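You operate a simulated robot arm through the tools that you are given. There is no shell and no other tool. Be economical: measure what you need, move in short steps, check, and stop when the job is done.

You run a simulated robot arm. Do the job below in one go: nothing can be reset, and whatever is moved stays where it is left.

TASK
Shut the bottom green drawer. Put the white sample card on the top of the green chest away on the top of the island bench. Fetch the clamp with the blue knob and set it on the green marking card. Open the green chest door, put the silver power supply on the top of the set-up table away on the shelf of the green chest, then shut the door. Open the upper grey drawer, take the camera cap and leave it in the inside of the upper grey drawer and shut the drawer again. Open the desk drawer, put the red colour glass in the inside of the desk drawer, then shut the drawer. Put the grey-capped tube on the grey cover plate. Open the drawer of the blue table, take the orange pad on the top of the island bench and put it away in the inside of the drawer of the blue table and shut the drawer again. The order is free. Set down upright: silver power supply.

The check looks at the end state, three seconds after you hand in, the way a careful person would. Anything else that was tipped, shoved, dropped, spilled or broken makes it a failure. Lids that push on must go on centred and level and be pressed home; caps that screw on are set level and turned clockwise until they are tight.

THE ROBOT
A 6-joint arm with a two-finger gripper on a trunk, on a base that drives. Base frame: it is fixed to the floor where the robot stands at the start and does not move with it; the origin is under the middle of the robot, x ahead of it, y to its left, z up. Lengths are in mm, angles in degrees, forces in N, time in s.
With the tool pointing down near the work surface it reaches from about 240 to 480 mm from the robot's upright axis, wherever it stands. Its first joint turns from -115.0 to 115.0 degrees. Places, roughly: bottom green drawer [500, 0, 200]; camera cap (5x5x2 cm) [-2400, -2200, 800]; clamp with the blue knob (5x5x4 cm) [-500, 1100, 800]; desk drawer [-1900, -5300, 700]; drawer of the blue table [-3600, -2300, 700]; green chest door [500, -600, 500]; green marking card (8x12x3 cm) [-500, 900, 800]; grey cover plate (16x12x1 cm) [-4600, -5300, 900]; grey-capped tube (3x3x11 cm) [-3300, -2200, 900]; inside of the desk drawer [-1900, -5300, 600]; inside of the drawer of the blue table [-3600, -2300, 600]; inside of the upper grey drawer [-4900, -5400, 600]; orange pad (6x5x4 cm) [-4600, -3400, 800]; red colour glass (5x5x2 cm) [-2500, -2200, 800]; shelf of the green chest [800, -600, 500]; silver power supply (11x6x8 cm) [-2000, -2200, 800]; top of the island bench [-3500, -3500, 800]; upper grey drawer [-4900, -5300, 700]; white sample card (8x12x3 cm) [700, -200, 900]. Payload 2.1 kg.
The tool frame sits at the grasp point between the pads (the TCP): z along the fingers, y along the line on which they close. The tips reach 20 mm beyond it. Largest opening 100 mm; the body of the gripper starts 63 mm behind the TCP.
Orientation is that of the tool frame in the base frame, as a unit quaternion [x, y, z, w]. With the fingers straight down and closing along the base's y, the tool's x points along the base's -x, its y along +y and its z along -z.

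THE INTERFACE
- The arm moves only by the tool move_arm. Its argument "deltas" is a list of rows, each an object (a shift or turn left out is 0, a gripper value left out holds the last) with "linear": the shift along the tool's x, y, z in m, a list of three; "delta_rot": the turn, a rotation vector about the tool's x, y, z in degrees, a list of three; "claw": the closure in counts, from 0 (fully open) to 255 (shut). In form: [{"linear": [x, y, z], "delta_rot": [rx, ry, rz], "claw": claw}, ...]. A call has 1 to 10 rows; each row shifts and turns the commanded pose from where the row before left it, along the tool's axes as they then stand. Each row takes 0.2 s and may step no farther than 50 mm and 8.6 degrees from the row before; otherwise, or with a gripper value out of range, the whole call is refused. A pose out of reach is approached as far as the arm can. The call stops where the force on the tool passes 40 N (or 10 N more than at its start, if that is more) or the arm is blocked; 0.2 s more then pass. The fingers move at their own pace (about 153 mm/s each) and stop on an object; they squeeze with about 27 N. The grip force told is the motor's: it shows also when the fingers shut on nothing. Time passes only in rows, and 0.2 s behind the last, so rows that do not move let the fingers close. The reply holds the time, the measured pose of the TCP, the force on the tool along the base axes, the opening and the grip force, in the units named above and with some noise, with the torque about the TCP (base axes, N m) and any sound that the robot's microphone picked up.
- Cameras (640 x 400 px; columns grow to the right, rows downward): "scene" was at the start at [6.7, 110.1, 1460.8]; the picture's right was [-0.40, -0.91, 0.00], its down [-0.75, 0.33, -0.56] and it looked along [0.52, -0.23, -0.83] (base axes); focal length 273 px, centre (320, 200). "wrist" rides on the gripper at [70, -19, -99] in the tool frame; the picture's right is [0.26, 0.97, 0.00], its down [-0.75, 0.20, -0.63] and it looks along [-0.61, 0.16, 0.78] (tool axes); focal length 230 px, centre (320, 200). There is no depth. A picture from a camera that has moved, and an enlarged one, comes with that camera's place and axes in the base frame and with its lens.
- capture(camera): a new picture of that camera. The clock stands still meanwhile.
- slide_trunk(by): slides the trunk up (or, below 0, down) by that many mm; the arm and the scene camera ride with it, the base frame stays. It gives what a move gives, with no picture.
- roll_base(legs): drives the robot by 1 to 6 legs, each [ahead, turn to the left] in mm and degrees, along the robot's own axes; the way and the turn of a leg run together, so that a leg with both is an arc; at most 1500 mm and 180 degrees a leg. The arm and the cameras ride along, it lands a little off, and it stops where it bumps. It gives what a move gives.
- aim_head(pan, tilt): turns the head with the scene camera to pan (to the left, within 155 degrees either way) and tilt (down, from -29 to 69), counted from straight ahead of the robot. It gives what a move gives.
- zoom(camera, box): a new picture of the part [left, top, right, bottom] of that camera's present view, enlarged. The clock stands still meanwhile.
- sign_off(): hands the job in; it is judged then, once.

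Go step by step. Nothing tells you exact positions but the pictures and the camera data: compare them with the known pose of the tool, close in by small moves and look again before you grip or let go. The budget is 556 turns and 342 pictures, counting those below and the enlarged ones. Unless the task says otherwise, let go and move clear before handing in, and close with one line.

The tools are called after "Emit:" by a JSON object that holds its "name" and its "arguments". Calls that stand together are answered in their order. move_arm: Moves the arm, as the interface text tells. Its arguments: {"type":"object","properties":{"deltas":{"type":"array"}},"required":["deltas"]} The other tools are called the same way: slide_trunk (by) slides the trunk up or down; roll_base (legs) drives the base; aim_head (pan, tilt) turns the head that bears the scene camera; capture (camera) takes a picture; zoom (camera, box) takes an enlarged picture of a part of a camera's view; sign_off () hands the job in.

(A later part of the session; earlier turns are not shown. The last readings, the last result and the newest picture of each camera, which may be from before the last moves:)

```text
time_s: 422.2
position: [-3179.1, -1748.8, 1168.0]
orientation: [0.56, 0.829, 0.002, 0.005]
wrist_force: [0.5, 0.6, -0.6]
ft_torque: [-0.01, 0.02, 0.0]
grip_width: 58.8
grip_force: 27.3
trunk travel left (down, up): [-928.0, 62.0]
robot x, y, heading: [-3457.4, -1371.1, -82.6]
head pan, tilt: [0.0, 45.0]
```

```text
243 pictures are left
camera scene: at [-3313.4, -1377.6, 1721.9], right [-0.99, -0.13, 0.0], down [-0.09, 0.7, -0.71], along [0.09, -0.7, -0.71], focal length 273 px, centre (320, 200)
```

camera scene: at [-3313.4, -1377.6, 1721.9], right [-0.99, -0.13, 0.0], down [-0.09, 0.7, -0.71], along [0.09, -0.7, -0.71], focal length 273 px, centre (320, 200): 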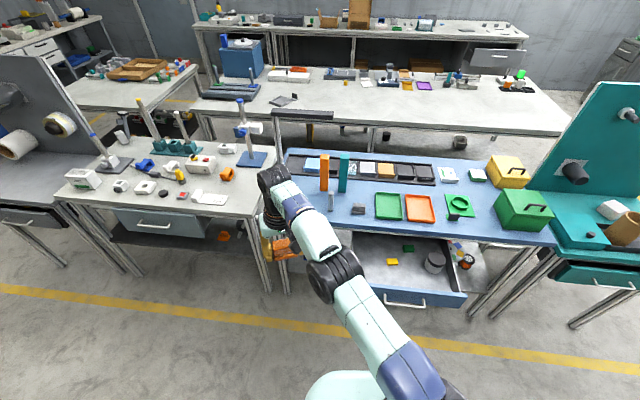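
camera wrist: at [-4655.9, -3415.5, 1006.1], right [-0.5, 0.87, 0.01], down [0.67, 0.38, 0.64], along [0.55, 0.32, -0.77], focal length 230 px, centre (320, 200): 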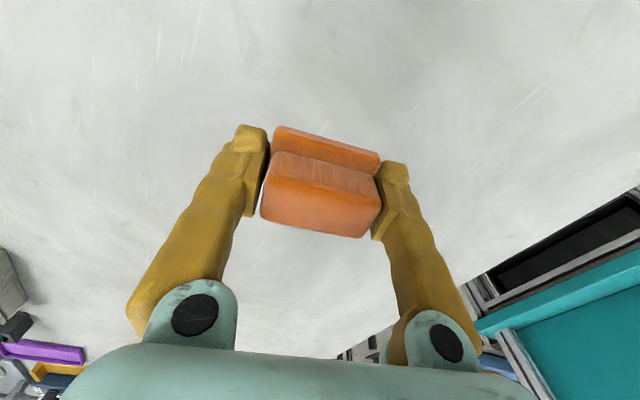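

Heading is off by 7°. I correct, swing the arm in front, then drive up to the open drawer.

Emit:
{"name": "roll_base", "arguments": {"legs": [[0, -7.4]]}}

Emit:
{"name": "move_arm", "arguments": {"deltas": [{"linear": [0.0111, -0.0426, 0]}, {"linear": [0.0111, -0.0426, 0]}, {"linear": [0.0111, -0.0426, 0]}, {"linear": [0.0111, -0.0426, 0]}, {"linear": [0.0111, -0.0426, 0]}, {"delta_rot": [0, 0, 7.3]}, {"delta_rot": [0, 0, 7.3]}]}}

Emit:
{"name": "roll_base", "arguments": {"legs": [[200, 0]]}}

Emit:
{"name": "capture", "arguments": {"camera": "scene"}}

Emit:
{"name": "capture", "arguments": {"camera": "wrist"}}

```text
time_s: 423.2
position: [-3229.9, -1781.2, 1166.7]
orientation: [0.612, 0.79, 0.001, 0.004]
wrist_force: [0.8, -0.3, 0.4]
ft_torque: [-0.01, 0.0, 0.0]
grip_width: 58.5
grip_force: 27.2
trunk travel left (down, up): [-928.0, 62.0]
robot x, y, heading: [-3455.0, -1372.9, -89.8]
head pan, tilt: [0.0, 45.0]
```

```text
time_s: 424.8
position: [-3344.6, -1826.1, 1179.0]
orientation: [0.707, 0.707, 0.002, 0.004]
wrist_force: [0.0, -0.3, -1.5]
ft_torque: [0.04, 0.04, 0.02]
grip_width: 58.5
grip_force: 26.8
out of reach, approached as far as the arm can: row 1, 2, 3, 4, 5
trunk travel left (down, up): [-928.0, 62.0]
robot x, y, heading: [-3457.7, -1374.3, -90.4]
head pan, tilt: [0.0, 45.0]
```

```text
time_s: 426.4
position: [-3347.0, -2022.8, 1180.6]
orientation: [0.708, 0.706, 0.002, 0.006]
wrist_force: [-0.2, -0.6, -0.2]
ft_torque: [-0.04, 0.0, 0.04]
grip_width: 58.9
grip_force: 27.0
trunk travel left (down, up): [-928.0, 62.0]
robot x, y, heading: [-3456.4, -1571.1, -90.1]
head pan, tilt: [0.0, 45.0]
```

```text
242 pictures are left
camera scene: at [-3316.1, -1590.4, 1722.1], right [-1.0, 0.0, 0.0], down [0.0, 0.7, -0.71], along [0.0, -0.71, -0.7], focal length 273 px, centre (320, 200)
```

scene: 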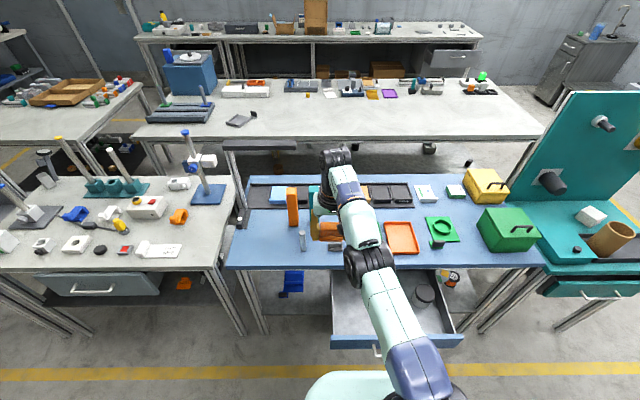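

```text
241 pictures are left
camera wrist: at [-3366.6, -1952.2, 1279.4], right [0.97, 0.25, 0.01], down [0.19, -0.75, 0.64], along [0.17, -0.61, -0.77], focal length 230 px, centre (320, 200)
```

wrist: 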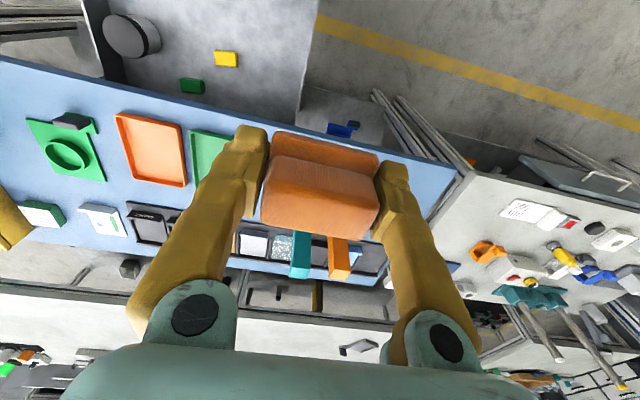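

Free space in the drawer is around [-3455, -2000]. I lower the trunk and position the arm there.

Emit:
{"name": "slide_trunk", "arguments": {"by": -200}}

Emit:
{"name": "move_arm", "arguments": {"deltas": [{"linear": [0.0055, -0.027, 0.03]}, {"linear": [0.0055, -0.027, 0.03]}, {"linear": [0.0055, -0.027, 0.03]}, {"linear": [0.0055, -0.027, 0.03]}, {}]}}

Emit:
{"name": "capture", "arguments": {"camera": "wrist"}}

Emit:
{"name": "capture", "arguments": {"camera": "scene"}}

```text
time_s: 428.5
position: [-3347.8, -2025.3, 979.5]
orientation: [0.709, 0.706, 0.004, 0.004]
wrist_force: [0.2, 1.1, -0.5]
ft_torque: [-0.02, 0.03, -0.01]
grip_width: 58.7
grip_force: 26.2
trunk travel left (down, up): [-728.0, 262.0]
robot x, y, heading: [-3456.1, -1574.0, -90.0]
head pan, tilt: [0.0, 45.0]
```

```text
time_s: 429.7
position: [-3432.1, -2053.2, 883.9]
orientation: [0.708, 0.707, 0.002, 0.003]
wrist_force: [-0.2, -0.5, -0.8]
ft_torque: [-0.01, -0.01, 0.03]
grip_width: 58.6
grip_force: 27.2
out of reach, approached as far as the arm can: row 1, 2, 3, 4
trunk travel left (down, up): [-728.0, 262.0]
robot x, y, heading: [-3455.5, -1571.4, -90.3]
head pan, tilt: [0.0, 45.0]
```

```text
240 pictures are left
camera wrist: at [-3451.9, -1983.3, 983.2], right [0.97, 0.26, 0.01], down [0.19, -0.75, 0.63], along [0.17, -0.61, -0.78], focal length 230 px, centre (320, 200)
```

wrist: 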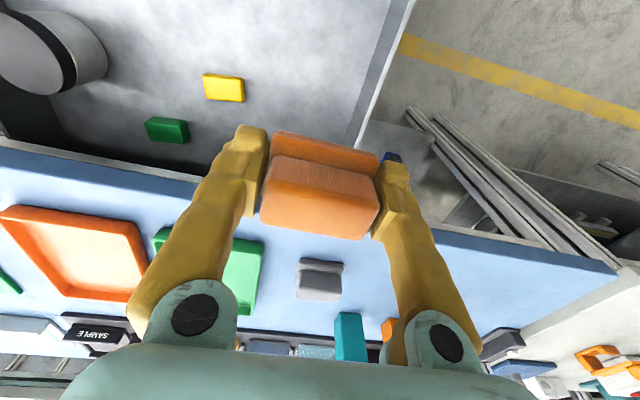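

```text
239 pictures are left
camera scene: at [-3315.5, -1595.6, 1521.9], right [-1.0, 0.0, 0.0], down [0.0, 0.71, -0.71], along [0.0, -0.71, -0.71], focal length 273 px, centre (320, 200)
```

scene: 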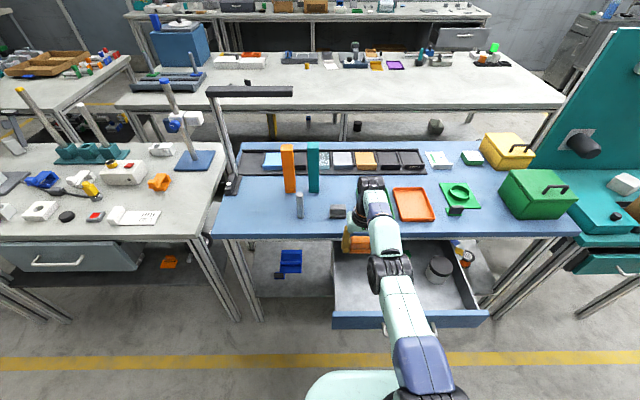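

Emit:
{"name": "move_arm", "arguments": {"deltas": [{"linear": [0.027, -0.011, 0.01]}, {"linear": [0.027, -0.011, 0.01]}, {}]}}

Emit:
{"name": "slide_trunk", "arguments": {"by": -130}}

Emit:
{"name": "capture", "arguments": {"camera": "wrist"}}

Emit:
{"name": "capture", "arguments": {"camera": "scene"}}

```text
time_s: 430.5
position: [-3445.9, -2055.0, 870.3]
orientation: [0.709, 0.706, 0.004, 0.003]
wrist_force: [0.6, 0.7, 0.2]
ft_torque: [0.01, 0.0, -0.02]
grip_width: 58.6
grip_force: 26.9
out of reach, approached as far as the arm can: row 1, 2
trunk travel left (down, up): [-728.0, 262.0]
robot x, y, heading: [-3459.5, -1570.2, -90.3]
head pan, tilt: [0.0, 45.0]
```

```text
time_s: 432.1
position: [-3447.8, -2054.1, 740.9]
orientation: [0.708, 0.706, 0.004, 0.003]
wrist_force: [0.2, -1.1, -0.6]
ft_torque: [-0.03, 0.0, -0.04]
grip_width: 58.6
grip_force: 26.8
trunk travel left (down, up): [-598.0, 392.0]
robot x, y, heading: [-3455.6, -1570.5, -90.2]
head pan, tilt: [0.0, 45.0]
```

```text
238 pictures are left
camera wrist: at [-3466.2, -1984.0, 839.7], right [0.97, 0.25, 0.01], down [0.19, -0.75, 0.63], along [0.17, -0.61, -0.78], focal length 230 px, centre (320, 200)
```

wrist: 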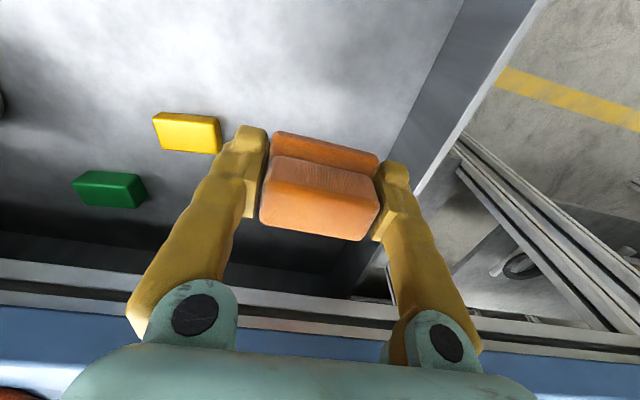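

```text
237 pictures are left
camera scene: at [-3316.1, -1595.8, 1392.0], right [-1.0, 0.0, 0.0], down [0.0, 0.71, -0.71], along [0.0, -0.71, -0.71], focal length 273 px, centre (320, 200)
```

scene: 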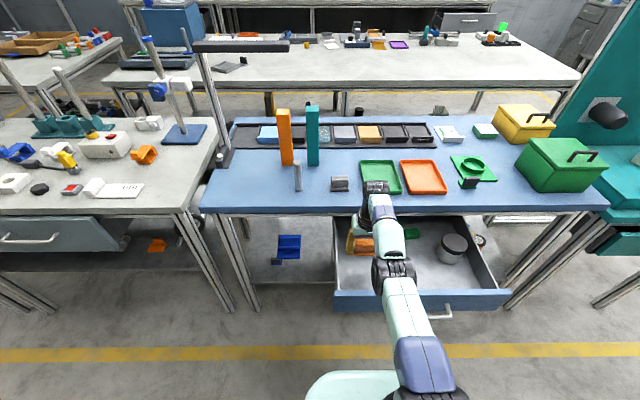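

The arm is at its reach limit; I back the base 50 mm to centre over the drawer opening, then lower.

Emit:
{"name": "roll_base", "arguments": {"legs": [[-50, 0]]}}

Emit:
{"name": "slide_trunk", "arguments": {"by": -55}}

Emit:
{"name": "capture", "arguments": {"camera": "wrist"}}

Emit:
{"name": "zoom", "arguments": {"camera": "scene", "box": [300, 190, 500, 315]}}

```text
time_s: 433.0
position: [-3447.6, -2003.8, 741.5]
orientation: [0.709, 0.705, 0.004, 0.004]
wrist_force: [-0.1, 0.5, -0.7]
ft_torque: [-0.01, 0.02, -0.01]
grip_width: 58.5
grip_force: 27.5
trunk travel left (down, up): [-598.0, 392.0]
robot x, y, heading: [-3454.1, -1526.3, -90.4]
head pan, tilt: [0.0, 45.0]
```

```text
time_s: 434.0
position: [-3448.3, -2004.4, 686.2]
orientation: [0.709, 0.705, 0.005, 0.003]
wrist_force: [-0.5, -0.1, -0.4]
ft_torque: [-0.01, 0.04, 0.0]
grip_width: 58.6
grip_force: 26.8
trunk travel left (down, up): [-543.0, 447.0]
robot x, y, heading: [-3456.9, -1524.2, -90.2]
head pan, tilt: [0.0, 45.0]
```

```text
236 pictures are left
camera wrist: at [-3466.6, -1934.3, 784.7], right [0.97, 0.25, 0.01], down [0.19, -0.75, 0.63], along [0.17, -0.61, -0.78], focal length 230 px, centre (320, 200)
```

wrist: 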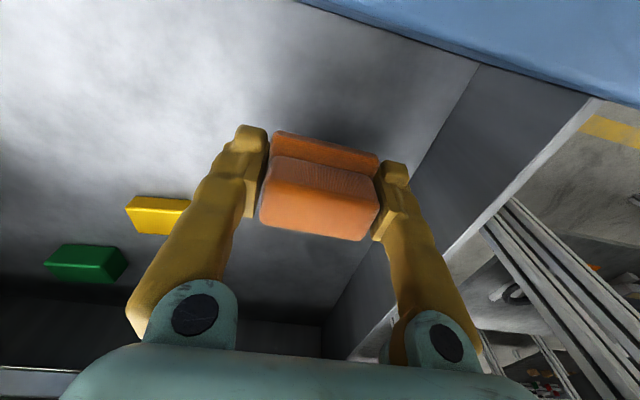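

```text
3.20 times, centred on (400, 252) of scene
camera zoom: at [-3315.9, -1546.3, 1336.9], right [-1.0, 0.01, 0.0], down [0.0, 0.71, -0.71], along [0.0, -0.71, -0.71], focal length 873 px, centre (64, 32)
```

zoom: 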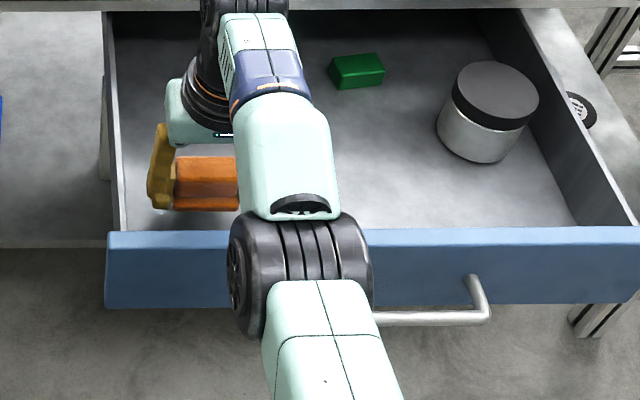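

Emit:
{"name": "slide_trunk", "arguments": {"by": -12}}

Emit:
{"name": "capture", "arguments": {"camera": "wrist"}}

```text
time_s: 434.6
position: [-3448.2, -2004.4, 673.1]
orientation: [0.709, 0.705, 0.004, 0.003]
wrist_force: [-0.2, -0.4, 0.6]
ft_torque: [0.03, 0.01, 0.01]
grip_width: 58.7
grip_force: 27.2
trunk travel left (down, up): [-531.0, 459.0]
robot x, y, heading: [-3456.5, -1522.1, -90.0]
head pan, tilt: [0.0, 45.0]
```

```text
234 pictures are left
camera wrist: at [-3466.6, -1934.4, 772.7], right [0.97, 0.25, 0.01], down [0.19, -0.75, 0.63], along [0.17, -0.61, -0.78], focal length 230 px, centre (320, 200)
```

wrist: 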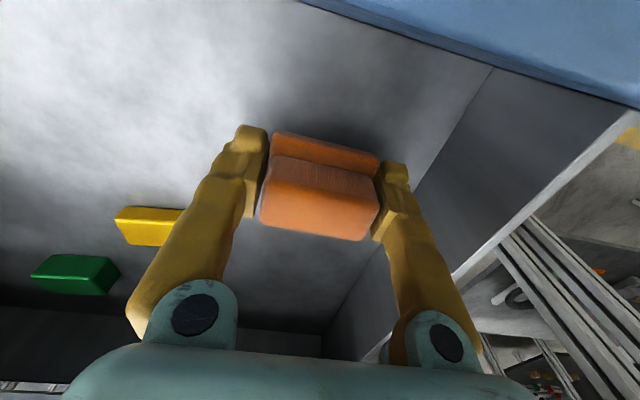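

Drawer floor estimated near z 600. Lower in further steps.

Emit:
{"name": "slide_trunk", "arguments": {"by": -32}}

Emit:
{"name": "capture", "arguments": {"camera": "wrist"}}

```text
time_s: 435.2
position: [-3447.3, -2006.9, 658.4]
orientation: [0.708, 0.706, -0.004, 0.009]
wrist_force: [1.7, -0.5, 16.3]
ft_torque: [0.25, 0.34, -0.04]
grip_width: 58.5
grip_force: 27.4
trunk travel left (down, up): [-507.0, 483.0]
robot x, y, heading: [-3454.1, -1524.8, -90.3]
head pan, tilt: [0.0, 45.0]
stopped: the force on the tool passed its limit at 52 N (the readings are from after the stop); the commanded pose is now the measured one
```

```text
233 pictures are left
camera wrist: at [-3466.4, -1935.4, 754.7], right [0.97, 0.25, 0.0], down [0.19, -0.74, 0.65], along [0.17, -0.62, -0.76], focal length 230 px, centre (320, 200)
```

wrist: 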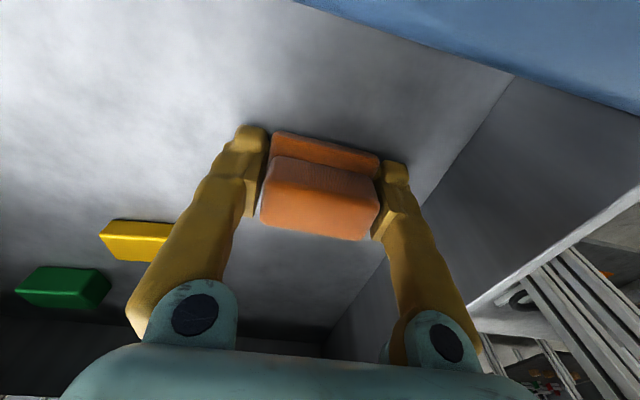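

Contact: pad is on the drawer floor. Release and raise.

Emit:
{"name": "move_arm", "arguments": {"deltas": [{"claw": 60}, {}, {}]}}

Emit:
{"name": "slide_trunk", "arguments": {"by": 150}}

Emit:
{"name": "capture", "arguments": {"camera": "wrist"}}

```text
time_s: 436.0
position: [-3446.4, -2006.5, 656.3]
orientation: [0.708, 0.706, -0.003, 0.008]
wrist_force: [5.3, 0.1, 12.9]
ft_torque: [0.08, 0.48, -0.01]
grip_width: 73.6
grip_force: 0.0
trunk travel left (down, up): [-507.0, 483.0]
robot x, y, heading: [-3456.1, -1525.3, -90.5]
head pan, tilt: [0.0, 45.0]
```

```text
time_s: 437.7
position: [-3447.0, -2006.9, 805.3]
orientation: [0.709, 0.705, -0.002, 0.008]
wrist_force: [0.4, 0.9, -0.7]
ft_torque: [0.0, 0.03, 0.01]
grip_width: 76.7
grip_force: 0.1
trunk travel left (down, up): [-657.0, 333.0]
robot x, y, heading: [-3460.7, -1523.9, -90.3]
head pan, tilt: [0.0, 45.0]
```

```text
232 pictures are left
camera wrist: at [-3466.6, -1936.2, 903.0], right [0.97, 0.25, 0.0], down [0.19, -0.74, 0.64], along [0.17, -0.62, -0.77], focal length 230 px, centre (320, 200)
```

wrist: 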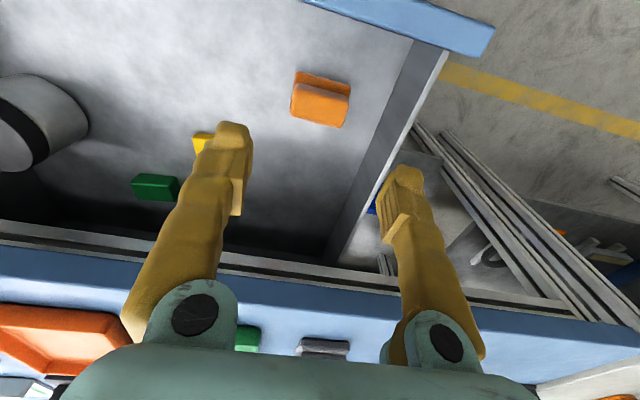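

Pad is in the drawer. Back off, close fingers, and push the handle to shut the drawer.

Emit:
{"name": "roll_base", "arguments": {"legs": [[-300, 0]]}}

Emit:
{"name": "move_arm", "arguments": {"deltas": [{"linear": [0.015, -0.04, 0.01], "claw": 255}, {"linear": [0.015, -0.04, 0.01]}, {"linear": [0.015, -0.04, 0.01]}, {"linear": [0.005, 0, 0]}, {}]}}

Emit:
{"name": "capture", "arguments": {"camera": "scene"}}

```text
time_s: 439.7
position: [-3449.1, -1711.7, 804.4]
orientation: [0.712, 0.702, -0.002, 0.008]
wrist_force: [-0.1, 1.4, 0.2]
ft_torque: [-0.01, -0.01, -0.02]
grip_width: 76.6
grip_force: 0.1
trunk travel left (down, up): [-657.0, 333.0]
robot x, y, heading: [-3453.9, -1229.6, -91.0]
head pan, tilt: [0.0, 45.0]
```

```text
time_s: 440.9
position: [-3573.8, -1691.6, 772.4]
orientation: [0.712, 0.702, 0.001, 0.007]
wrist_force: [-0.4, 0.8, -0.3]
ft_torque: [0.01, 0.01, -0.01]
grip_width: 0.0
grip_force: 26.9
out of reach, approached as far as the arm can: row 1, 2, 3, 4
trunk travel left (down, up): [-657.0, 333.0]
robot x, y, heading: [-3450.8, -1227.3, -90.9]
head pan, tilt: [0.0, 45.0]
```

```text
231 pictures are left
camera scene: at [-3313.3, -1251.8, 1451.8], right [-1.0, 0.02, 0.0], down [0.01, 0.71, -0.71], along [-0.01, -0.71, -0.71], focal length 273 px, centre (320, 200)
```

scene: 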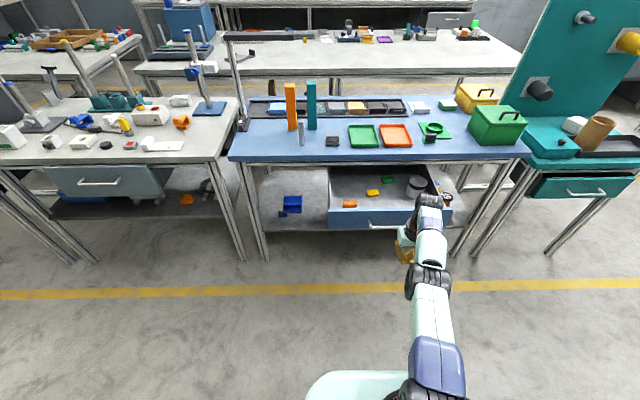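

Emit:
{"name": "slide_trunk", "arguments": {"by": -97}}

Emit:
{"name": "roll_base", "arguments": {"legs": [[200, 0]]}}

Emit:
{"name": "capture", "arguments": {"camera": "scene"}}

```text
time_s: 442.2
position: [-3573.4, -1692.9, 674.7]
orientation: [0.712, 0.702, -0.001, 0.007]
wrist_force: [-0.4, -0.6, 0.3]
ft_torque: [0.0, 0.0, 0.02]
grip_width: 0.2
grip_force: 27.0
trunk travel left (down, up): [-560.0, 430.0]
robot x, y, heading: [-3452.6, -1225.0, -90.7]
head pan, tilt: [0.0, 45.0]
```

```text
time_s: 443.9
position: [-3580.3, -1892.4, 674.4]
orientation: [0.715, 0.699, -0.001, 0.007]
wrist_force: [0.4, -0.2, 0.5]
ft_torque: [0.02, 0.0, 0.0]
grip_width: 0.0
grip_force: 27.2
trunk travel left (down, up): [-560.0, 430.0]
robot x, y, heading: [-3457.6, -1432.6, -91.6]
head pan, tilt: [0.0, 45.0]
```

```text
230 pictures are left
camera scene: at [-3317.0, -1454.8, 1354.7], right [-1.0, 0.02, 0.0], down [0.02, 0.71, -0.71], along [-0.02, -0.71, -0.71], focal length 273 px, centre (320, 200)
```

scene: 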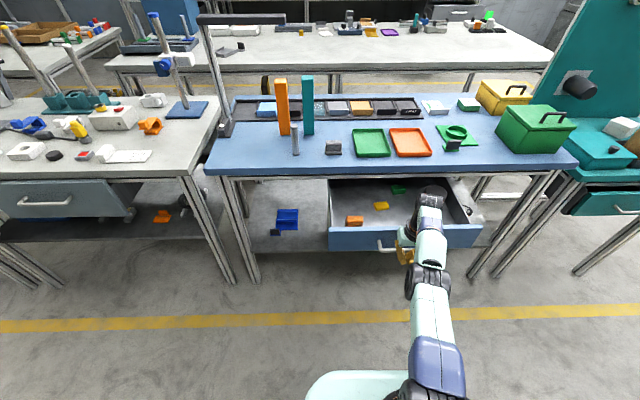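

Emit:
{"name": "roll_base", "arguments": {"legs": [[165, 1.5]]}}

Emit:
{"name": "capture", "arguments": {"camera": "scene"}}

```text
time_s: 445.3
position: [-3571.8, -2059.4, 675.5]
orientation: [0.707, 0.707, -0.002, 0.007]
wrist_force: [0.3, 0.4, -0.5]
ft_torque: [0.04, 0.0, 0.01]
grip_width: 0.1
grip_force: 27.0
trunk travel left (down, up): [-560.0, 430.0]
robot x, y, heading: [-3458.7, -1592.2, -90.2]
head pan, tilt: [0.0, 45.0]
```

```text
229 pictures are left
camera scene: at [-3318.2, -1616.5, 1354.7], right [-1.0, 0.0, 0.0], down [0.0, 0.71, -0.71], along [0.0, -0.71, -0.71], focal length 273 px, centre (320, 200)
```

scene: 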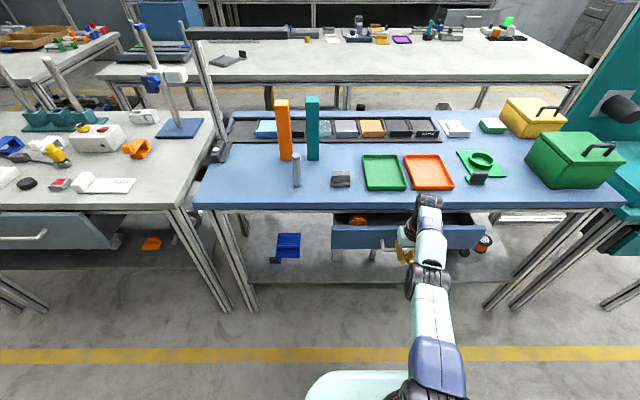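

Emit:
{"name": "roll_base", "arguments": {"legs": [[18, 0]]}}

Emit:
{"name": "move_arm", "arguments": {"deltas": [{"linear": [-0.005, 0, 0]}, {"linear": [-0.005, 0, 0]}, {"linear": [-0.005, 0, 0]}, {"linear": [-0.005, 0, 0]}, {}]}}

Emit:
{"name": "zoom", "arguments": {"camera": "scene", "box": [310, 180, 510, 305]}}

```text
time_s: 446.1
position: [-3571.0, -2077.2, 675.7]
orientation: [0.707, 0.708, 0.0, 0.007]
wrist_force: [-0.1, 0.6, 0.1]
ft_torque: [0.03, 0.02, 0.04]
grip_width: 0.1
grip_force: 27.4
trunk travel left (down, up): [-560.0, 430.0]
robot x, y, heading: [-3457.8, -1612.7, -89.9]
head pan, tilt: [0.0, 45.0]
```

```text
time_s: 447.3
position: [-3567.1, -2083.4, 677.7]
orientation: [0.707, 0.708, -0.001, 0.007]
wrist_force: [-0.5, 0.1, 0.3]
ft_torque: [0.03, -0.01, 0.01]
grip_width: 0.2
grip_force: 27.1
out of reach, approached as far as the arm can: row 2, 3, 4
trunk travel left (down, up): [-560.0, 430.0]
robot x, y, heading: [-3462.2, -1612.8, -90.1]
head pan, tilt: [0.0, 45.0]
```

```text
3.20 times, centred on (410, 242) of scene
camera zoom: at [-3318.3, -1633.3, 1354.8], right [-1.0, 0.0, 0.0], down [0.0, 0.71, -0.71], along [0.0, -0.71, -0.71], focal length 873 px, centre (32, 64)
```

zoom: 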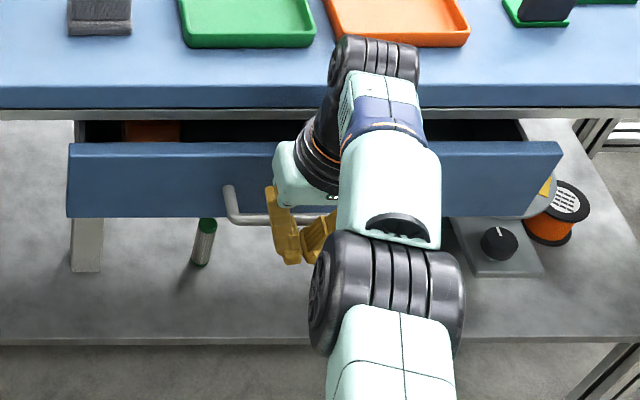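

Nearly closed; push a little more until it resists.

Emit:
{"name": "roll_base", "arguments": {"legs": [[12, 0]]}}

Emit:
{"name": "zoom", "arguments": {"camera": "scene", "box": [310, 180, 510, 305]}}

```text
time_s: 448.0
position: [-3567.3, -2091.4, 675.9]
orientation: [0.706, 0.708, 0.004, 0.005]
wrist_force: [1.8, 27.3, -23.6]
ft_torque: [0.42, 0.18, -0.09]
grip_width: 6.0
grip_force: 29.7
trunk travel left (down, up): [-560.0, 430.0]
robot x, y, heading: [-3456.2, -1625.0, -90.0]
head pan, tilt: [0.0, 45.0]
```

```text
3.20 times, centred on (410, 242) of scene
camera zoom: at [-3318.9, -1643.9, 1354.5], right [-1.0, 0.0, 0.0], down [0.0, 0.71, -0.71], along [0.0, -0.71, -0.71], focal length 873 px, centre (32, 64)
```

zoom: 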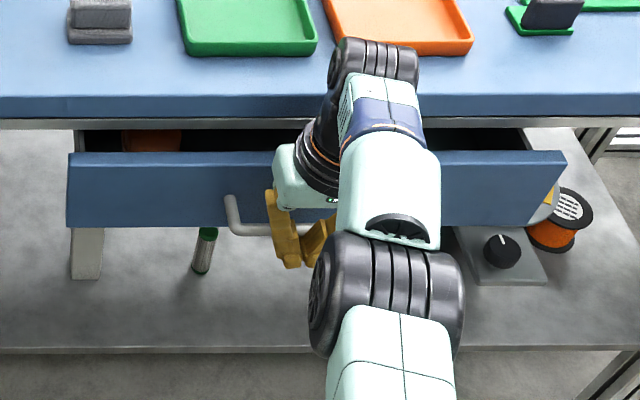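

Firm resistance now. Back away and check closure from a lower view.

Emit:
{"name": "roll_base", "arguments": {"legs": [[-230, 0]]}}

Emit:
{"name": "capture", "arguments": {"camera": "scene"}}

Emit:
{"name": "capture", "arguments": {"camera": "wrist"}}

```text
time_s: 449.7
position: [-3563.4, -1869.0, 675.6]
orientation: [0.703, 0.711, 0.004, 0.005]
wrist_force: [0.2, -0.4, 0.4]
ft_torque: [0.02, -0.01, -0.03]
grip_width: 0.1
grip_force: 29.5
trunk travel left (down, up): [-560.0, 430.0]
robot x, y, heading: [-3458.5, -1400.8, -89.4]
head pan, tilt: [0.0, 45.0]
```

```text
226 pictures are left
camera scene: at [-3319.1, -1420.6, 1354.8], right [-1.0, -0.01, 0.0], down [-0.01, 0.71, -0.71], along [0.01, -0.71, -0.71], focal length 273 px, centre (320, 200)
```

scene: 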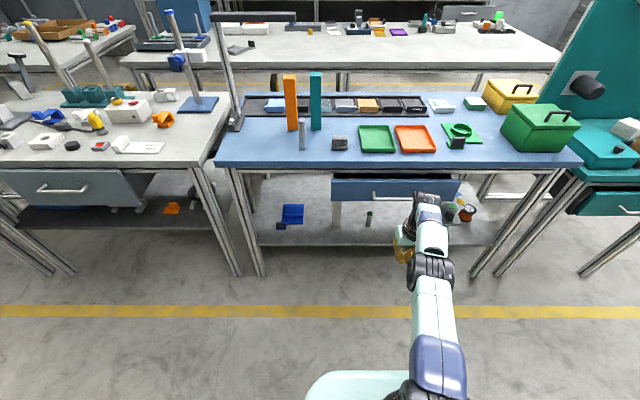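

```text
225 pictures are left
camera wrist: at [-3584.3, -1799.9, 774.7], right [0.96, 0.27, 0.01], down [0.2, -0.75, 0.63], along [0.18, -0.61, -0.77], focal length 230 px, centre (320, 200)
```

wrist: 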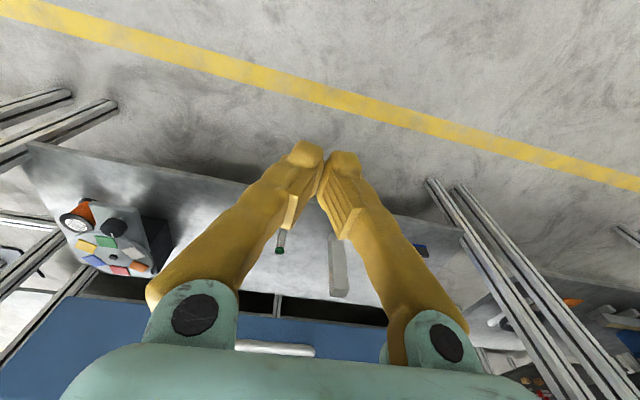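

Drawer is closed again. Next the grey-capped tube at ≈[-3248, -2235]. I centre the arm, raise the trunk and drive in front of it.

Emit:
{"name": "move_arm", "arguments": {"deltas": [{"linear": [0.013, 0.035, 0], "claw": 0}, {"linear": [0.013, 0.035, 0]}, {"linear": [0.013, 0.035, 0]}, {}]}}

Emit:
{"name": "slide_trunk", "arguments": {"by": 400}}

Emit:
{"name": "roll_base", "arguments": {"legs": [[0, 27], [452, 0], [0, -27.6]]}}

Emit:
{"name": "capture", "arguments": {"camera": "scene"}}

Emit:
{"name": "capture", "arguments": {"camera": "wrist"}}

```text
time_s: 450.7
position: [-3458.5, -1832.7, 675.2]
orientation: [0.704, 0.71, 0.004, 0.004]
wrist_force: [-0.4, -0.2, -0.1]
ft_torque: [0.0, 0.02, 0.0]
grip_width: 100.1
grip_force: 0.0
trunk travel left (down, up): [-560.0, 430.0]
robot x, y, heading: [-3459.7, -1402.0, -89.4]
head pan, tilt: [0.0, 45.0]
```

```text
time_s: 454.6
position: [-3458.2, -1832.6, 1075.0]
orientation: [0.704, 0.71, 0.005, 0.004]
wrist_force: [0.4, -0.2, -0.2]
ft_torque: [0.0, -0.01, 0.02]
grip_width: 100.1
grip_force: 0.0
trunk travel left (down, up): [-960.0, 30.0]
robot x, y, heading: [-3460.6, -1397.8, -89.3]
head pan, tilt: [0.0, 45.0]
```

```text
time_s: 460.0
position: [-3258.3, -2236.8, 1076.5]
orientation: [0.709, 0.705, 0.004, 0.004]
wrist_force: [0.3, -0.3, 0.3]
ft_torque: [0.01, 0.02, 0.02]
grip_width: 100.4
grip_force: 0.0
trunk travel left (down, up): [-960.0, 30.0]
robot x, y, heading: [-3252.6, -1805.6, -90.5]
head pan, tilt: [0.0, 45.0]
```

```text
224 pictures are left
camera scene: at [-3111.4, -1828.1, 1754.7], right [-1.0, 0.01, 0.0], down [0.0, 0.71, -0.71], along [-0.01, -0.71, -0.71], focal length 273 px, centre (320, 200)
```

scene: 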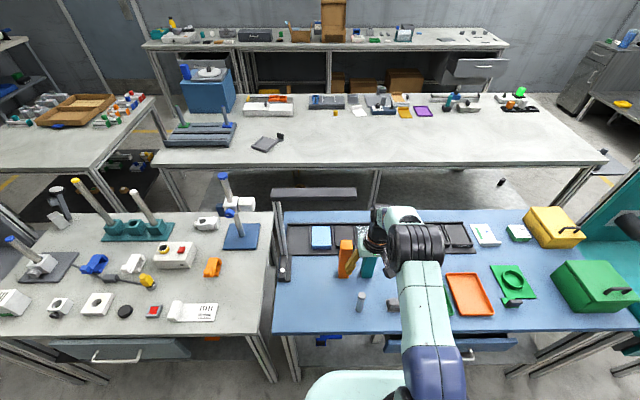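

```text
223 pictures are left
camera wrist: at [-3277.0, -2166.9, 1174.2], right [0.97, 0.25, 0.01], down [0.19, -0.75, 0.63], along [0.17, -0.61, -0.77], focal length 230 px, centre (320, 200)
```

wrist: 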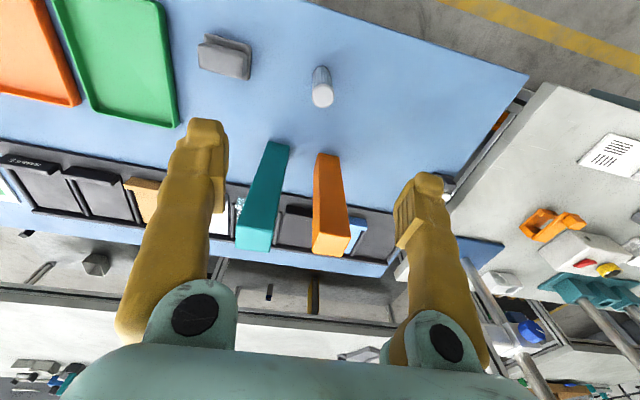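

Tube top ≈[-3253, -2235, 902], right beneath the gripper. Small correction, then lower via trunk.

Emit:
{"name": "move_arm", "arguments": {"deltas": [{"linear": [0.002, 0.005, 0]}, {}]}}

Emit:
{"name": "slide_trunk", "arguments": {"by": -140}}

Emit:
{"name": "capture", "arguments": {"camera": "wrist"}}

```text
time_s: 460.6
position: [-3253.7, -2235.4, 1075.1]
orientation: [0.709, 0.705, 0.004, 0.004]
wrist_force: [-0.1, 0.1, 0.4]
ft_torque: [-0.03, 0.0, -0.01]
grip_width: 99.9
grip_force: 0.1
trunk travel left (down, up): [-960.0, 30.0]
robot x, y, heading: [-3251.3, -1802.4, -90.3]
head pan, tilt: [0.0, 45.0]
```

```text
time_s: 462.3
position: [-3252.3, -2233.7, 935.2]
orientation: [0.709, 0.705, 0.004, 0.004]
wrist_force: [0.1, 0.6, -0.6]
ft_torque: [0.01, -0.01, 0.01]
grip_width: 100.2
grip_force: 0.1
trunk travel left (down, up): [-820.0, 170.0]
robot x, y, heading: [-3256.1, -1802.4, -90.4]
head pan, tilt: [0.0, 45.0]
```

```text
222 pictures are left
camera wrist: at [-3272.8, -2164.4, 1034.2], right [0.97, 0.25, 0.01], down [0.19, -0.75, 0.63], along [0.17, -0.61, -0.77], focal length 230 px, centre (320, 200)
```

wrist: 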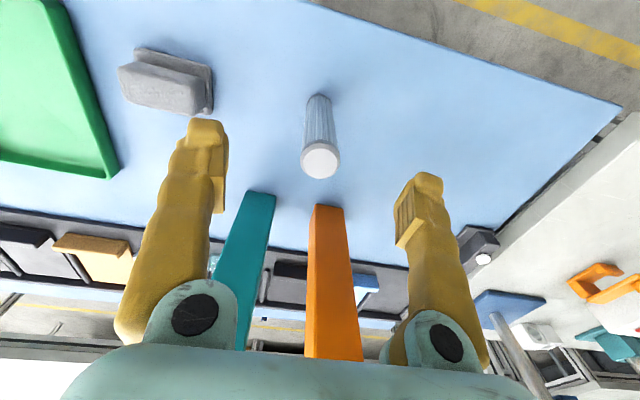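

Emit:
{"name": "slide_trunk", "arguments": {"by": -75}}

Emit:
{"name": "move_arm", "arguments": {"deltas": [{"claw": 255}, {}, {}, {}]}}

Emit:
{"name": "capture", "arguments": {"camera": "wrist"}}

```text
time_s: 463.4
position: [-3252.5, -2235.3, 860.2]
orientation: [0.709, 0.705, 0.005, 0.004]
wrist_force: [0.1, 0.5, -0.1]
ft_torque: [0.03, 0.0, 0.02]
grip_width: 100.0
grip_force: 0.1
trunk travel left (down, up): [-745.0, 245.0]
robot x, y, heading: [-3251.0, -1805.3, -90.4]
head pan, tilt: [0.0, 45.0]
```

```text
time_s: 464.4
position: [-3254.6, -2234.3, 860.2]
orientation: [0.71, 0.704, 0.003, 0.004]
wrist_force: [0.5, -0.2, 0.2]
ft_torque: [0.01, -0.01, -0.01]
grip_width: 23.5
grip_force: 27.4
trunk travel left (down, up): [-745.0, 245.0]
robot x, y, heading: [-3251.7, -1806.7, -90.5]
head pan, tilt: [0.0, 45.0]
```

```text
221 pictures are left
camera wrist: at [-3272.8, -2164.5, 959.1], right [0.97, 0.25, 0.01], down [0.19, -0.75, 0.63], along [0.17, -0.61, -0.77], focal length 230 px, centre (320, 200)
```

wrist: 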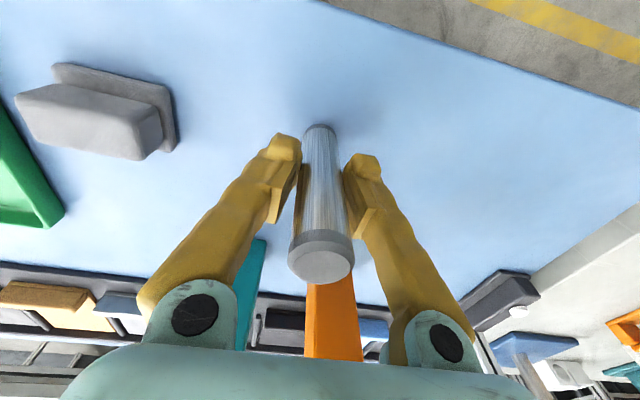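

Tube gripped (23.5 mm). Raise and drive around to the back bench for the grey cover plate.

Emit:
{"name": "slide_trunk", "arguments": {"by": 230}}

Emit:
{"name": "roll_base", "arguments": {"legs": [[-320, 0], [0, -89.5], [1065, 0], [1065, 0], [0, 90]]}}

Emit:
{"name": "capture", "arguments": {"camera": "wrist"}}

```text
time_s: 466.8
position: [-3254.0, -2234.8, 1090.3]
orientation: [0.71, 0.705, 0.003, 0.004]
wrist_force: [0.3, 0.8, -1.7]
ft_torque: [-0.02, -0.01, 0.02]
grip_width: 23.4
grip_force: 26.6
trunk travel left (down, up): [-975.0, 15.0]
robot x, y, heading: [-3253.4, -1808.1, -90.5]
head pan, tilt: [0.0, 45.0]
```

```text
time_s: 486.6
position: [-5329.7, -1978.3, 1091.0]
orientation: [0.7, 0.714, 0.004, 0.004]
wrist_force: [-0.1, -0.2, -1.1]
ft_torque: [-0.04, 0.02, 0.05]
grip_width: 23.5
grip_force: 27.3
trunk travel left (down, up): [-975.0, 15.0]
robot x, y, heading: [-5344.2, -1549.1, -89.0]
head pan, tilt: [0.0, 45.0]
```

```text
220 pictures are left
camera wrist: at [-5351.0, -1908.2, 1189.1], right [0.96, 0.28, 0.01], down [0.21, -0.75, 0.63], along [0.18, -0.6, -0.77], focal length 230 px, centre (320, 200)
```

wrist: 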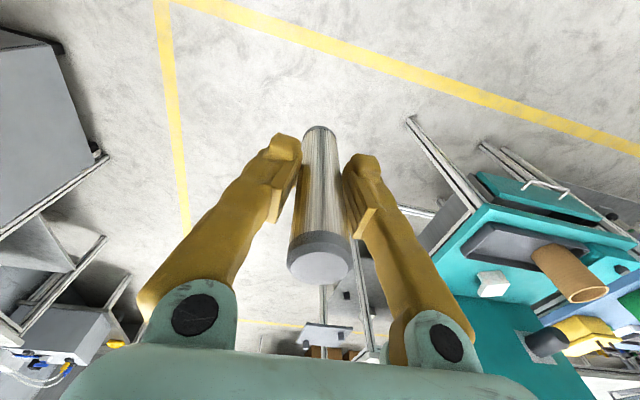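

Emit:
{"name": "roll_base", "arguments": {"legs": [[0, -2.5], [1450, 0], [1450, 0]]}}

Emit:
{"name": "roll_base", "arguments": {"legs": [[0, 91.5], [980, 0], [0, -90]]}}

Emit:
{"name": "capture", "arguments": {"camera": "scene"}}

```text
time_s: 500.9
position: [-5366.3, -4855.6, 1090.8]
orientation: [0.707, 0.707, 0.003, 0.004]
wrist_force: [-0.2, -0.2, -1.1]
ft_torque: [0.03, 0.02, 0.0]
grip_width: 23.4
grip_force: 27.4
trunk travel left (down, up): [-975.0, 15.0]
robot x, y, heading: [-5368.1, -4427.4, -90.3]
head pan, tilt: [0.0, 45.0]
```

```text
time_s: 513.7
position: [-4383.6, -4844.8, 1090.1]
orientation: [0.709, 0.705, 0.004, 0.004]
wrist_force: [0.1, -0.1, -0.4]
ft_torque: [0.01, 0.03, -0.04]
grip_width: 23.6
grip_force: 26.8
trunk travel left (down, up): [-975.0, 15.0]
robot x, y, heading: [-4384.6, -4417.5, -90.1]
head pan, tilt: [0.0, 45.0]
```

```text
219 pictures are left
camera scene: at [-4242.4, -4437.4, 1769.7], right [-1.0, 0.01, 0.0], down [0.0, 0.71, -0.71], along [0.0, -0.71, -0.71], focal length 273 px, centre (320, 200)
```

scene: 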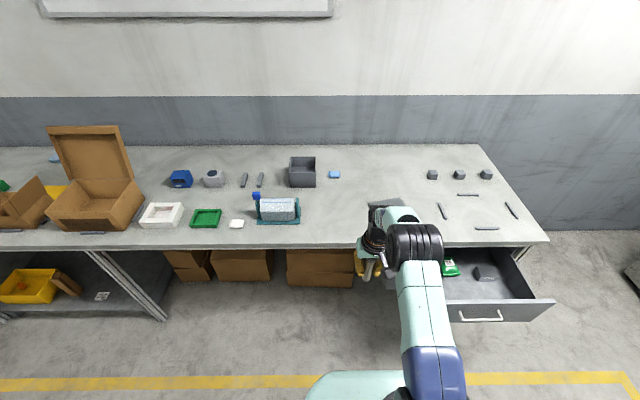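

Emit:
{"name": "roll_base", "arguments": {"legs": [[430, 0]]}}

Emit:
{"name": "capture", "arguments": {"camera": "scene"}}

Emit:
{"name": "capture", "arguments": {"camera": "wrist"}}

```text
time_s: 516.3
position: [-4388.7, -5274.5, 1091.7]
orientation: [0.71, 0.704, 0.004, 0.006]
wrist_force: [-0.2, -0.8, -0.6]
ft_torque: [0.0, -0.04, -0.02]
grip_width: 23.2
grip_force: 27.0
trunk travel left (down, up): [-975.0, 15.0]
robot x, y, heading: [-4389.2, -4843.4, -90.5]
head pan, tilt: [0.0, 45.0]
```

```text
218 pictures are left
camera scene: at [-4245.7, -4868.2, 1769.8], right [-1.0, 0.01, 0.0], down [0.01, 0.71, -0.71], along [-0.01, -0.71, -0.71], focal length 273 px, centre (320, 200)
```

scene: 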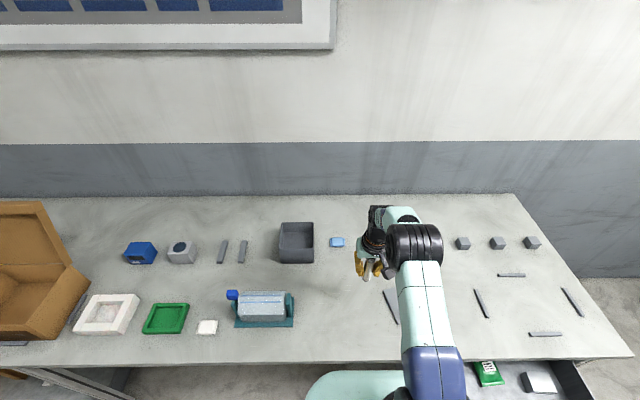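

```text
217 pictures are left
camera wrist: at [-4406.9, -5204.9, 1189.6], right [0.97, 0.25, 0.01], down [0.19, -0.75, 0.63], along [0.17, -0.61, -0.77], focal length 230 px, centre (320, 200)
```

wrist: 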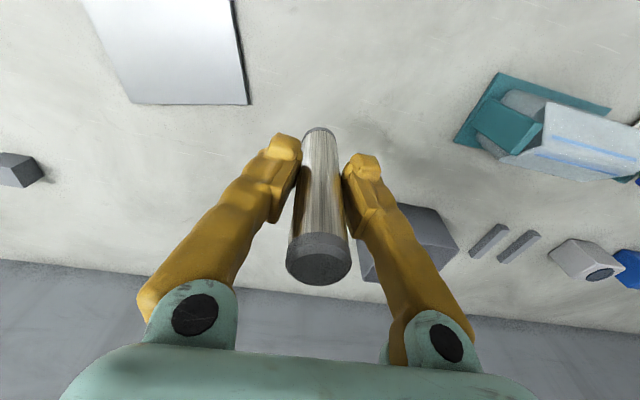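

Plate centre ≈[-4568, -5285], top ≈ z 858, turned ~15°. Move up 30 mm and swing the tube over it.

Emit:
{"name": "roll_base", "arguments": {"legs": [[30, 0]]}}

Emit:
{"name": "move_arm", "arguments": {"deltas": [{"linear": [0.006, -0.0445, 0.015]}, {"linear": [0.006, -0.0445, 0.015]}, {"linear": [0.006, -0.0445, 0.015]}, {"linear": [0.004, -0.0445, 0.015]}, {}]}}

Emit:
{"name": "capture", "arguments": {"camera": "wrist"}}

Emit:
{"name": "capture", "arguments": {"camera": "scene"}}

```text
time_s: 517.2
position: [-4387.2, -5300.8, 1092.4]
orientation: [0.709, 0.705, 0.002, 0.006]
wrist_force: [-0.8, 0.3, -0.6]
ft_torque: [-0.09, 0.03, 0.02]
grip_width: 23.4
grip_force: 26.7
trunk travel left (down, up): [-975.0, 15.0]
robot x, y, heading: [-4386.9, -4878.6, -90.4]
head pan, tilt: [0.0, 45.0]
```

```text
time_s: 518.4
position: [-4566.2, -5287.5, 1029.0]
orientation: [0.71, 0.705, 0.005, 0.004]
wrist_force: [-0.3, 0.2, -1.2]
ft_torque: [-0.03, -0.03, -0.02]
grip_width: 23.5
grip_force: 26.9
trunk travel left (down, up): [-975.0, 15.0]
robot x, y, heading: [-4387.2, -4876.6, -90.4]
head pan, tilt: [0.0, 45.0]
```

```text
216 pictures are left
camera wrist: at [-4585.7, -5217.0, 1128.0], right [0.97, 0.25, 0.01], down [0.19, -0.75, 0.63], along [0.17, -0.61, -0.77], focal length 230 px, centre (320, 200)
```

wrist: 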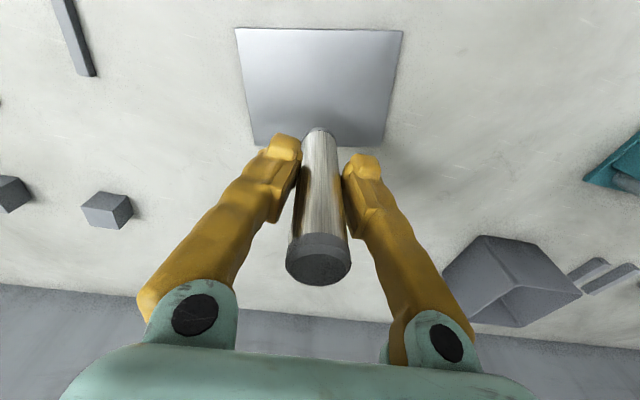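

```text
215 pictures are left
camera scene: at [-4245.8, -4900.5, 1769.7], right [-1.0, 0.01, 0.0], down [0.01, 0.71, -0.71], along [-0.01, -0.71, -0.71], focal length 273 px, centre (320, 200)
```

scene: 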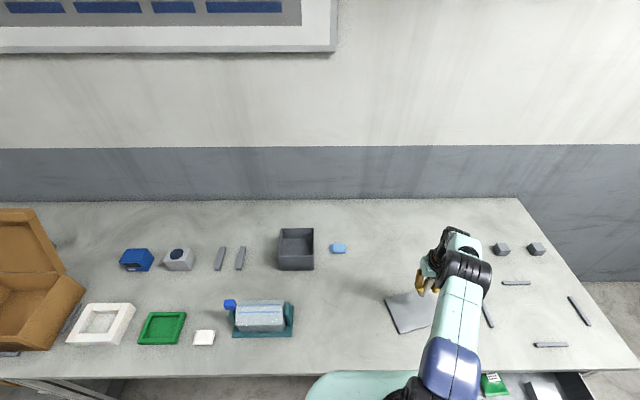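

Plate centre confirmed [-4563, -5286]; tube is above it. Lower with the trunk.

Emit:
{"name": "slide_trunk", "arguments": {"by": -80}}

Emit:
{"name": "capture", "arguments": {"camera": "wrist"}}

Emit:
{"name": "zoom", "arguments": {"camera": "scene", "box": [360, 200, 520, 300]}}

```text
time_s: 519.5
position: [-4565.4, -5287.7, 948.9]
orientation: [0.709, 0.705, 0.005, 0.004]
wrist_force: [0.8, -0.2, -2.0]
ft_torque: [-0.03, -0.01, 0.0]
grip_width: 23.6
grip_force: 26.2
trunk travel left (down, up): [-895.0, 95.0]
robot x, y, heading: [-4390.4, -4877.2, -90.3]
head pan, tilt: [0.0, 45.0]
```

```text
214 pictures are left
camera wrist: at [-4585.4, -5217.5, 1048.0], right [0.97, 0.25, 0.01], down [0.19, -0.75, 0.63], along [0.17, -0.61, -0.77], focal length 230 px, centre (320, 200)
```

wrist: 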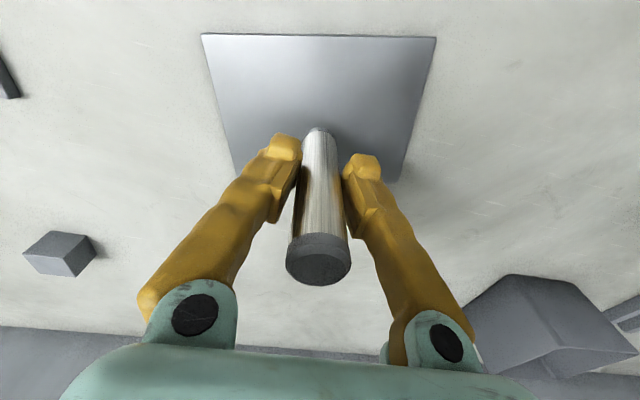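

```text
4.00 times, centred on (440, 250) of scene
camera zoom: at [-4246.2, -4900.9, 1689.8], right [-1.0, 0.01, 0.0], down [0.01, 0.71, -0.71], along [-0.01, -0.71, -0.71], focal length 1092 px, centre (-160, 0)
```

zoom: 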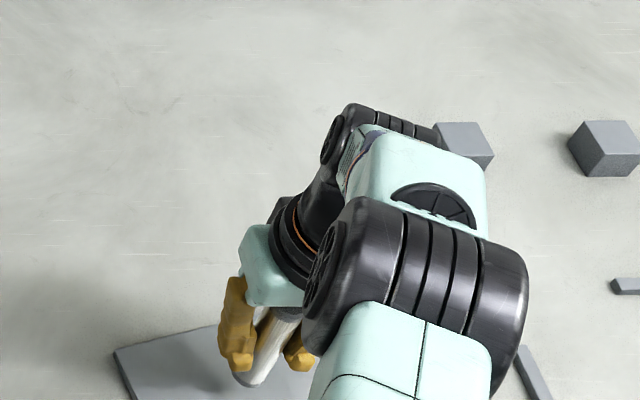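

Emit:
{"name": "slide_trunk", "arguments": {"by": -14}}

Emit:
{"name": "move_arm", "arguments": {"deltas": [{"linear": [0, 0, 0.002]}, {"linear": [0, 0, 0.002]}, {}]}}

```text
time_s: 520.2
position: [-4565.6, -5287.5, 935.1]
orientation: [0.71, 0.705, 0.005, 0.004]
wrist_force: [0.4, 0.5, -1.0]
ft_torque: [0.02, 0.0, 0.0]
grip_width: 23.5
grip_force: 27.4
trunk travel left (down, up): [-881.0, 109.0]
robot x, y, heading: [-4386.4, -4877.5, -90.6]
head pan, tilt: [0.0, 45.0]
```

```text
time_s: 521.0
position: [-4566.5, -5287.4, 929.5]
orientation: [0.71, 0.704, 0.004, 0.005]
wrist_force: [0.0, -0.1, -0.9]
ft_torque: [0.01, 0.05, -0.02]
grip_width: 23.7
grip_force: 26.3
trunk travel left (down, up): [-881.0, 109.0]
robot x, y, heading: [-4383.4, -4875.0, -90.5]
head pan, tilt: [0.0, 45.0]
```

Emit:
{"name": "move_arm", "arguments": {"deltas": [{"linear": [0, 0, 0.002]}, {"linear": [0, 0, 0.002]}, {}]}}

Emit:
{"name": "move_arm", "arguments": {"deltas": [{"linear": [0, 0, 0.002]}, {"linear": [0, 0, 0.001]}, {}]}}

Emit:
{"name": "capture", "arguments": {"camera": "wrist"}}

```text
time_s: 521.8
position: [-4567.0, -5287.8, 927.0]
orientation: [0.709, 0.705, 0.005, 0.004]
wrist_force: [0.5, 0.1, -1.1]
ft_torque: [-0.03, 0.01, -0.04]
grip_width: 23.6
grip_force: 27.3
trunk travel left (down, up): [-881.0, 109.0]
robot x, y, heading: [-4382.9, -4877.8, -90.4]
head pan, tilt: [0.0, 45.0]
```

```text
time_s: 522.6
position: [-4566.2, -5288.1, 923.8]
orientation: [0.709, 0.705, 0.004, 0.004]
wrist_force: [0.6, 0.9, -1.2]
ft_torque: [0.01, 0.0, -0.02]
grip_width: 23.6
grip_force: 26.8
trunk travel left (down, up): [-881.0, 109.0]
robot x, y, heading: [-4385.5, -4878.8, -90.2]
head pan, tilt: [0.0, 45.0]
```

```text
212 pictures are left
camera wrist: at [-4585.1, -5217.8, 1023.3], right [0.97, 0.25, 0.01], down [0.19, -0.75, 0.63], along [0.17, -0.61, -0.77], focal length 230 px, centre (320, 200)
```

wrist: 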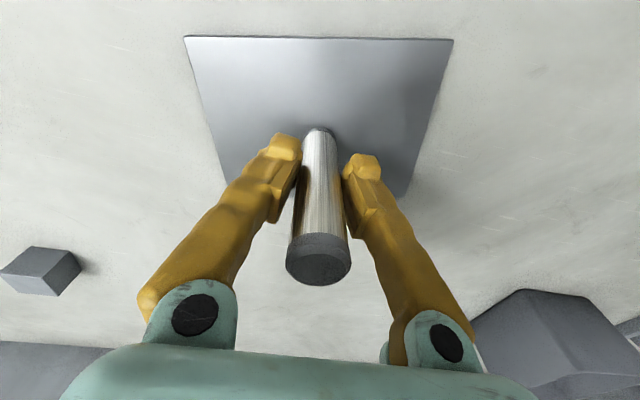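

Emit:
{"name": "move_arm", "arguments": {"deltas": [{"linear": [0, 0, 0.002]}, {"linear": [0, 0, 0.002]}, {}]}}

Emit:
{"name": "move_arm", "arguments": {"deltas": [{"linear": [0, 0, 0.002]}, {"linear": [0, 0, 0.002]}, {}]}}

Emit:
{"name": "move_arm", "arguments": {"deltas": [{"linear": [0, 0, 0.002]}, {}]}}

```text
time_s: 523.4
position: [-4565.0, -5288.2, 921.7]
orientation: [0.709, 0.705, 0.003, 0.004]
wrist_force: [0.1, -1.1, 5.6]
ft_torque: [-0.1, 0.04, 0.0]
grip_width: 23.5
grip_force: 27.6
trunk travel left (down, up): [-881.0, 109.0]
robot x, y, heading: [-4385.5, -4873.4, -90.3]
head pan, tilt: [0.0, 45.0]
```

```text
time_s: 524.2
position: [-4564.7, -5285.6, 917.7]
orientation: [0.71, 0.704, 0.001, 0.004]
wrist_force: [-1.9, -5.4, 22.9]
ft_torque: [-0.23, 0.06, -0.03]
grip_width: 23.5
grip_force: 27.1
trunk travel left (down, up): [-881.0, 109.0]
robot x, y, heading: [-4387.3, -4879.2, -90.5]
head pan, tilt: [0.0, 45.0]
```

```text
time_s: 524.8
position: [-4565.1, -5286.3, 915.5]
orientation: [0.71, 0.705, 0.003, 0.005]
wrist_force: [-1.4, -2.9, 23.5]
ft_torque: [-0.08, 0.04, -0.03]
grip_width: 23.4
grip_force: 27.1
trunk travel left (down, up): [-881.0, 109.0]
robot x, y, heading: [-4387.4, -4876.9, -90.6]
head pan, tilt: [0.0, 45.0]
```

Firm contact with the plate. Ease up slightly, release gently and rise.

Emit:
{"name": "move_arm", "arguments": {"deltas": [{"linear": [0, 0, -0.003]}, {"claw": 180}, {}, {"claw": 90}, {}]}}

Emit:
{"name": "slide_trunk", "arguments": {"by": 95}}

Emit:
{"name": "capture", "arguments": {"camera": "wrist"}}

```text
time_s: 526.0
position: [-4565.5, -5285.9, 916.3]
orientation: [0.709, 0.705, 0.005, 0.004]
wrist_force: [-0.4, -0.8, 0.5]
ft_torque: [0.04, -0.02, -0.01]
grip_width: 64.7
grip_force: 0.2
trunk travel left (down, up): [-881.0, 109.0]
robot x, y, heading: [-4390.9, -4878.0, -90.5]
head pan, tilt: [0.0, 45.0]
```

```text
time_s: 527.3
position: [-4566.1, -5286.2, 1012.5]
orientation: [0.709, 0.705, 0.004, 0.005]
wrist_force: [0.3, -0.4, 0.3]
ft_torque: [0.01, 0.01, 0.04]
grip_width: 64.8
grip_force: 0.1
trunk travel left (down, up): [-976.0, 14.0]
robot x, y, heading: [-4384.7, -4877.2, -90.8]
head pan, tilt: [0.0, 45.0]
```

```text
211 pictures are left
camera wrist: at [-4584.8, -5216.6, 1110.7], right [0.97, 0.25, 0.01], down [0.19, -0.75, 0.63], along [0.17, -0.61, -0.77], focal length 230 px, centre (320, 200)
```

wrist: 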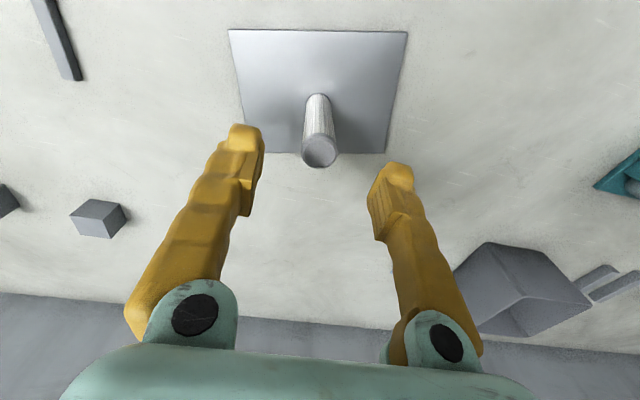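

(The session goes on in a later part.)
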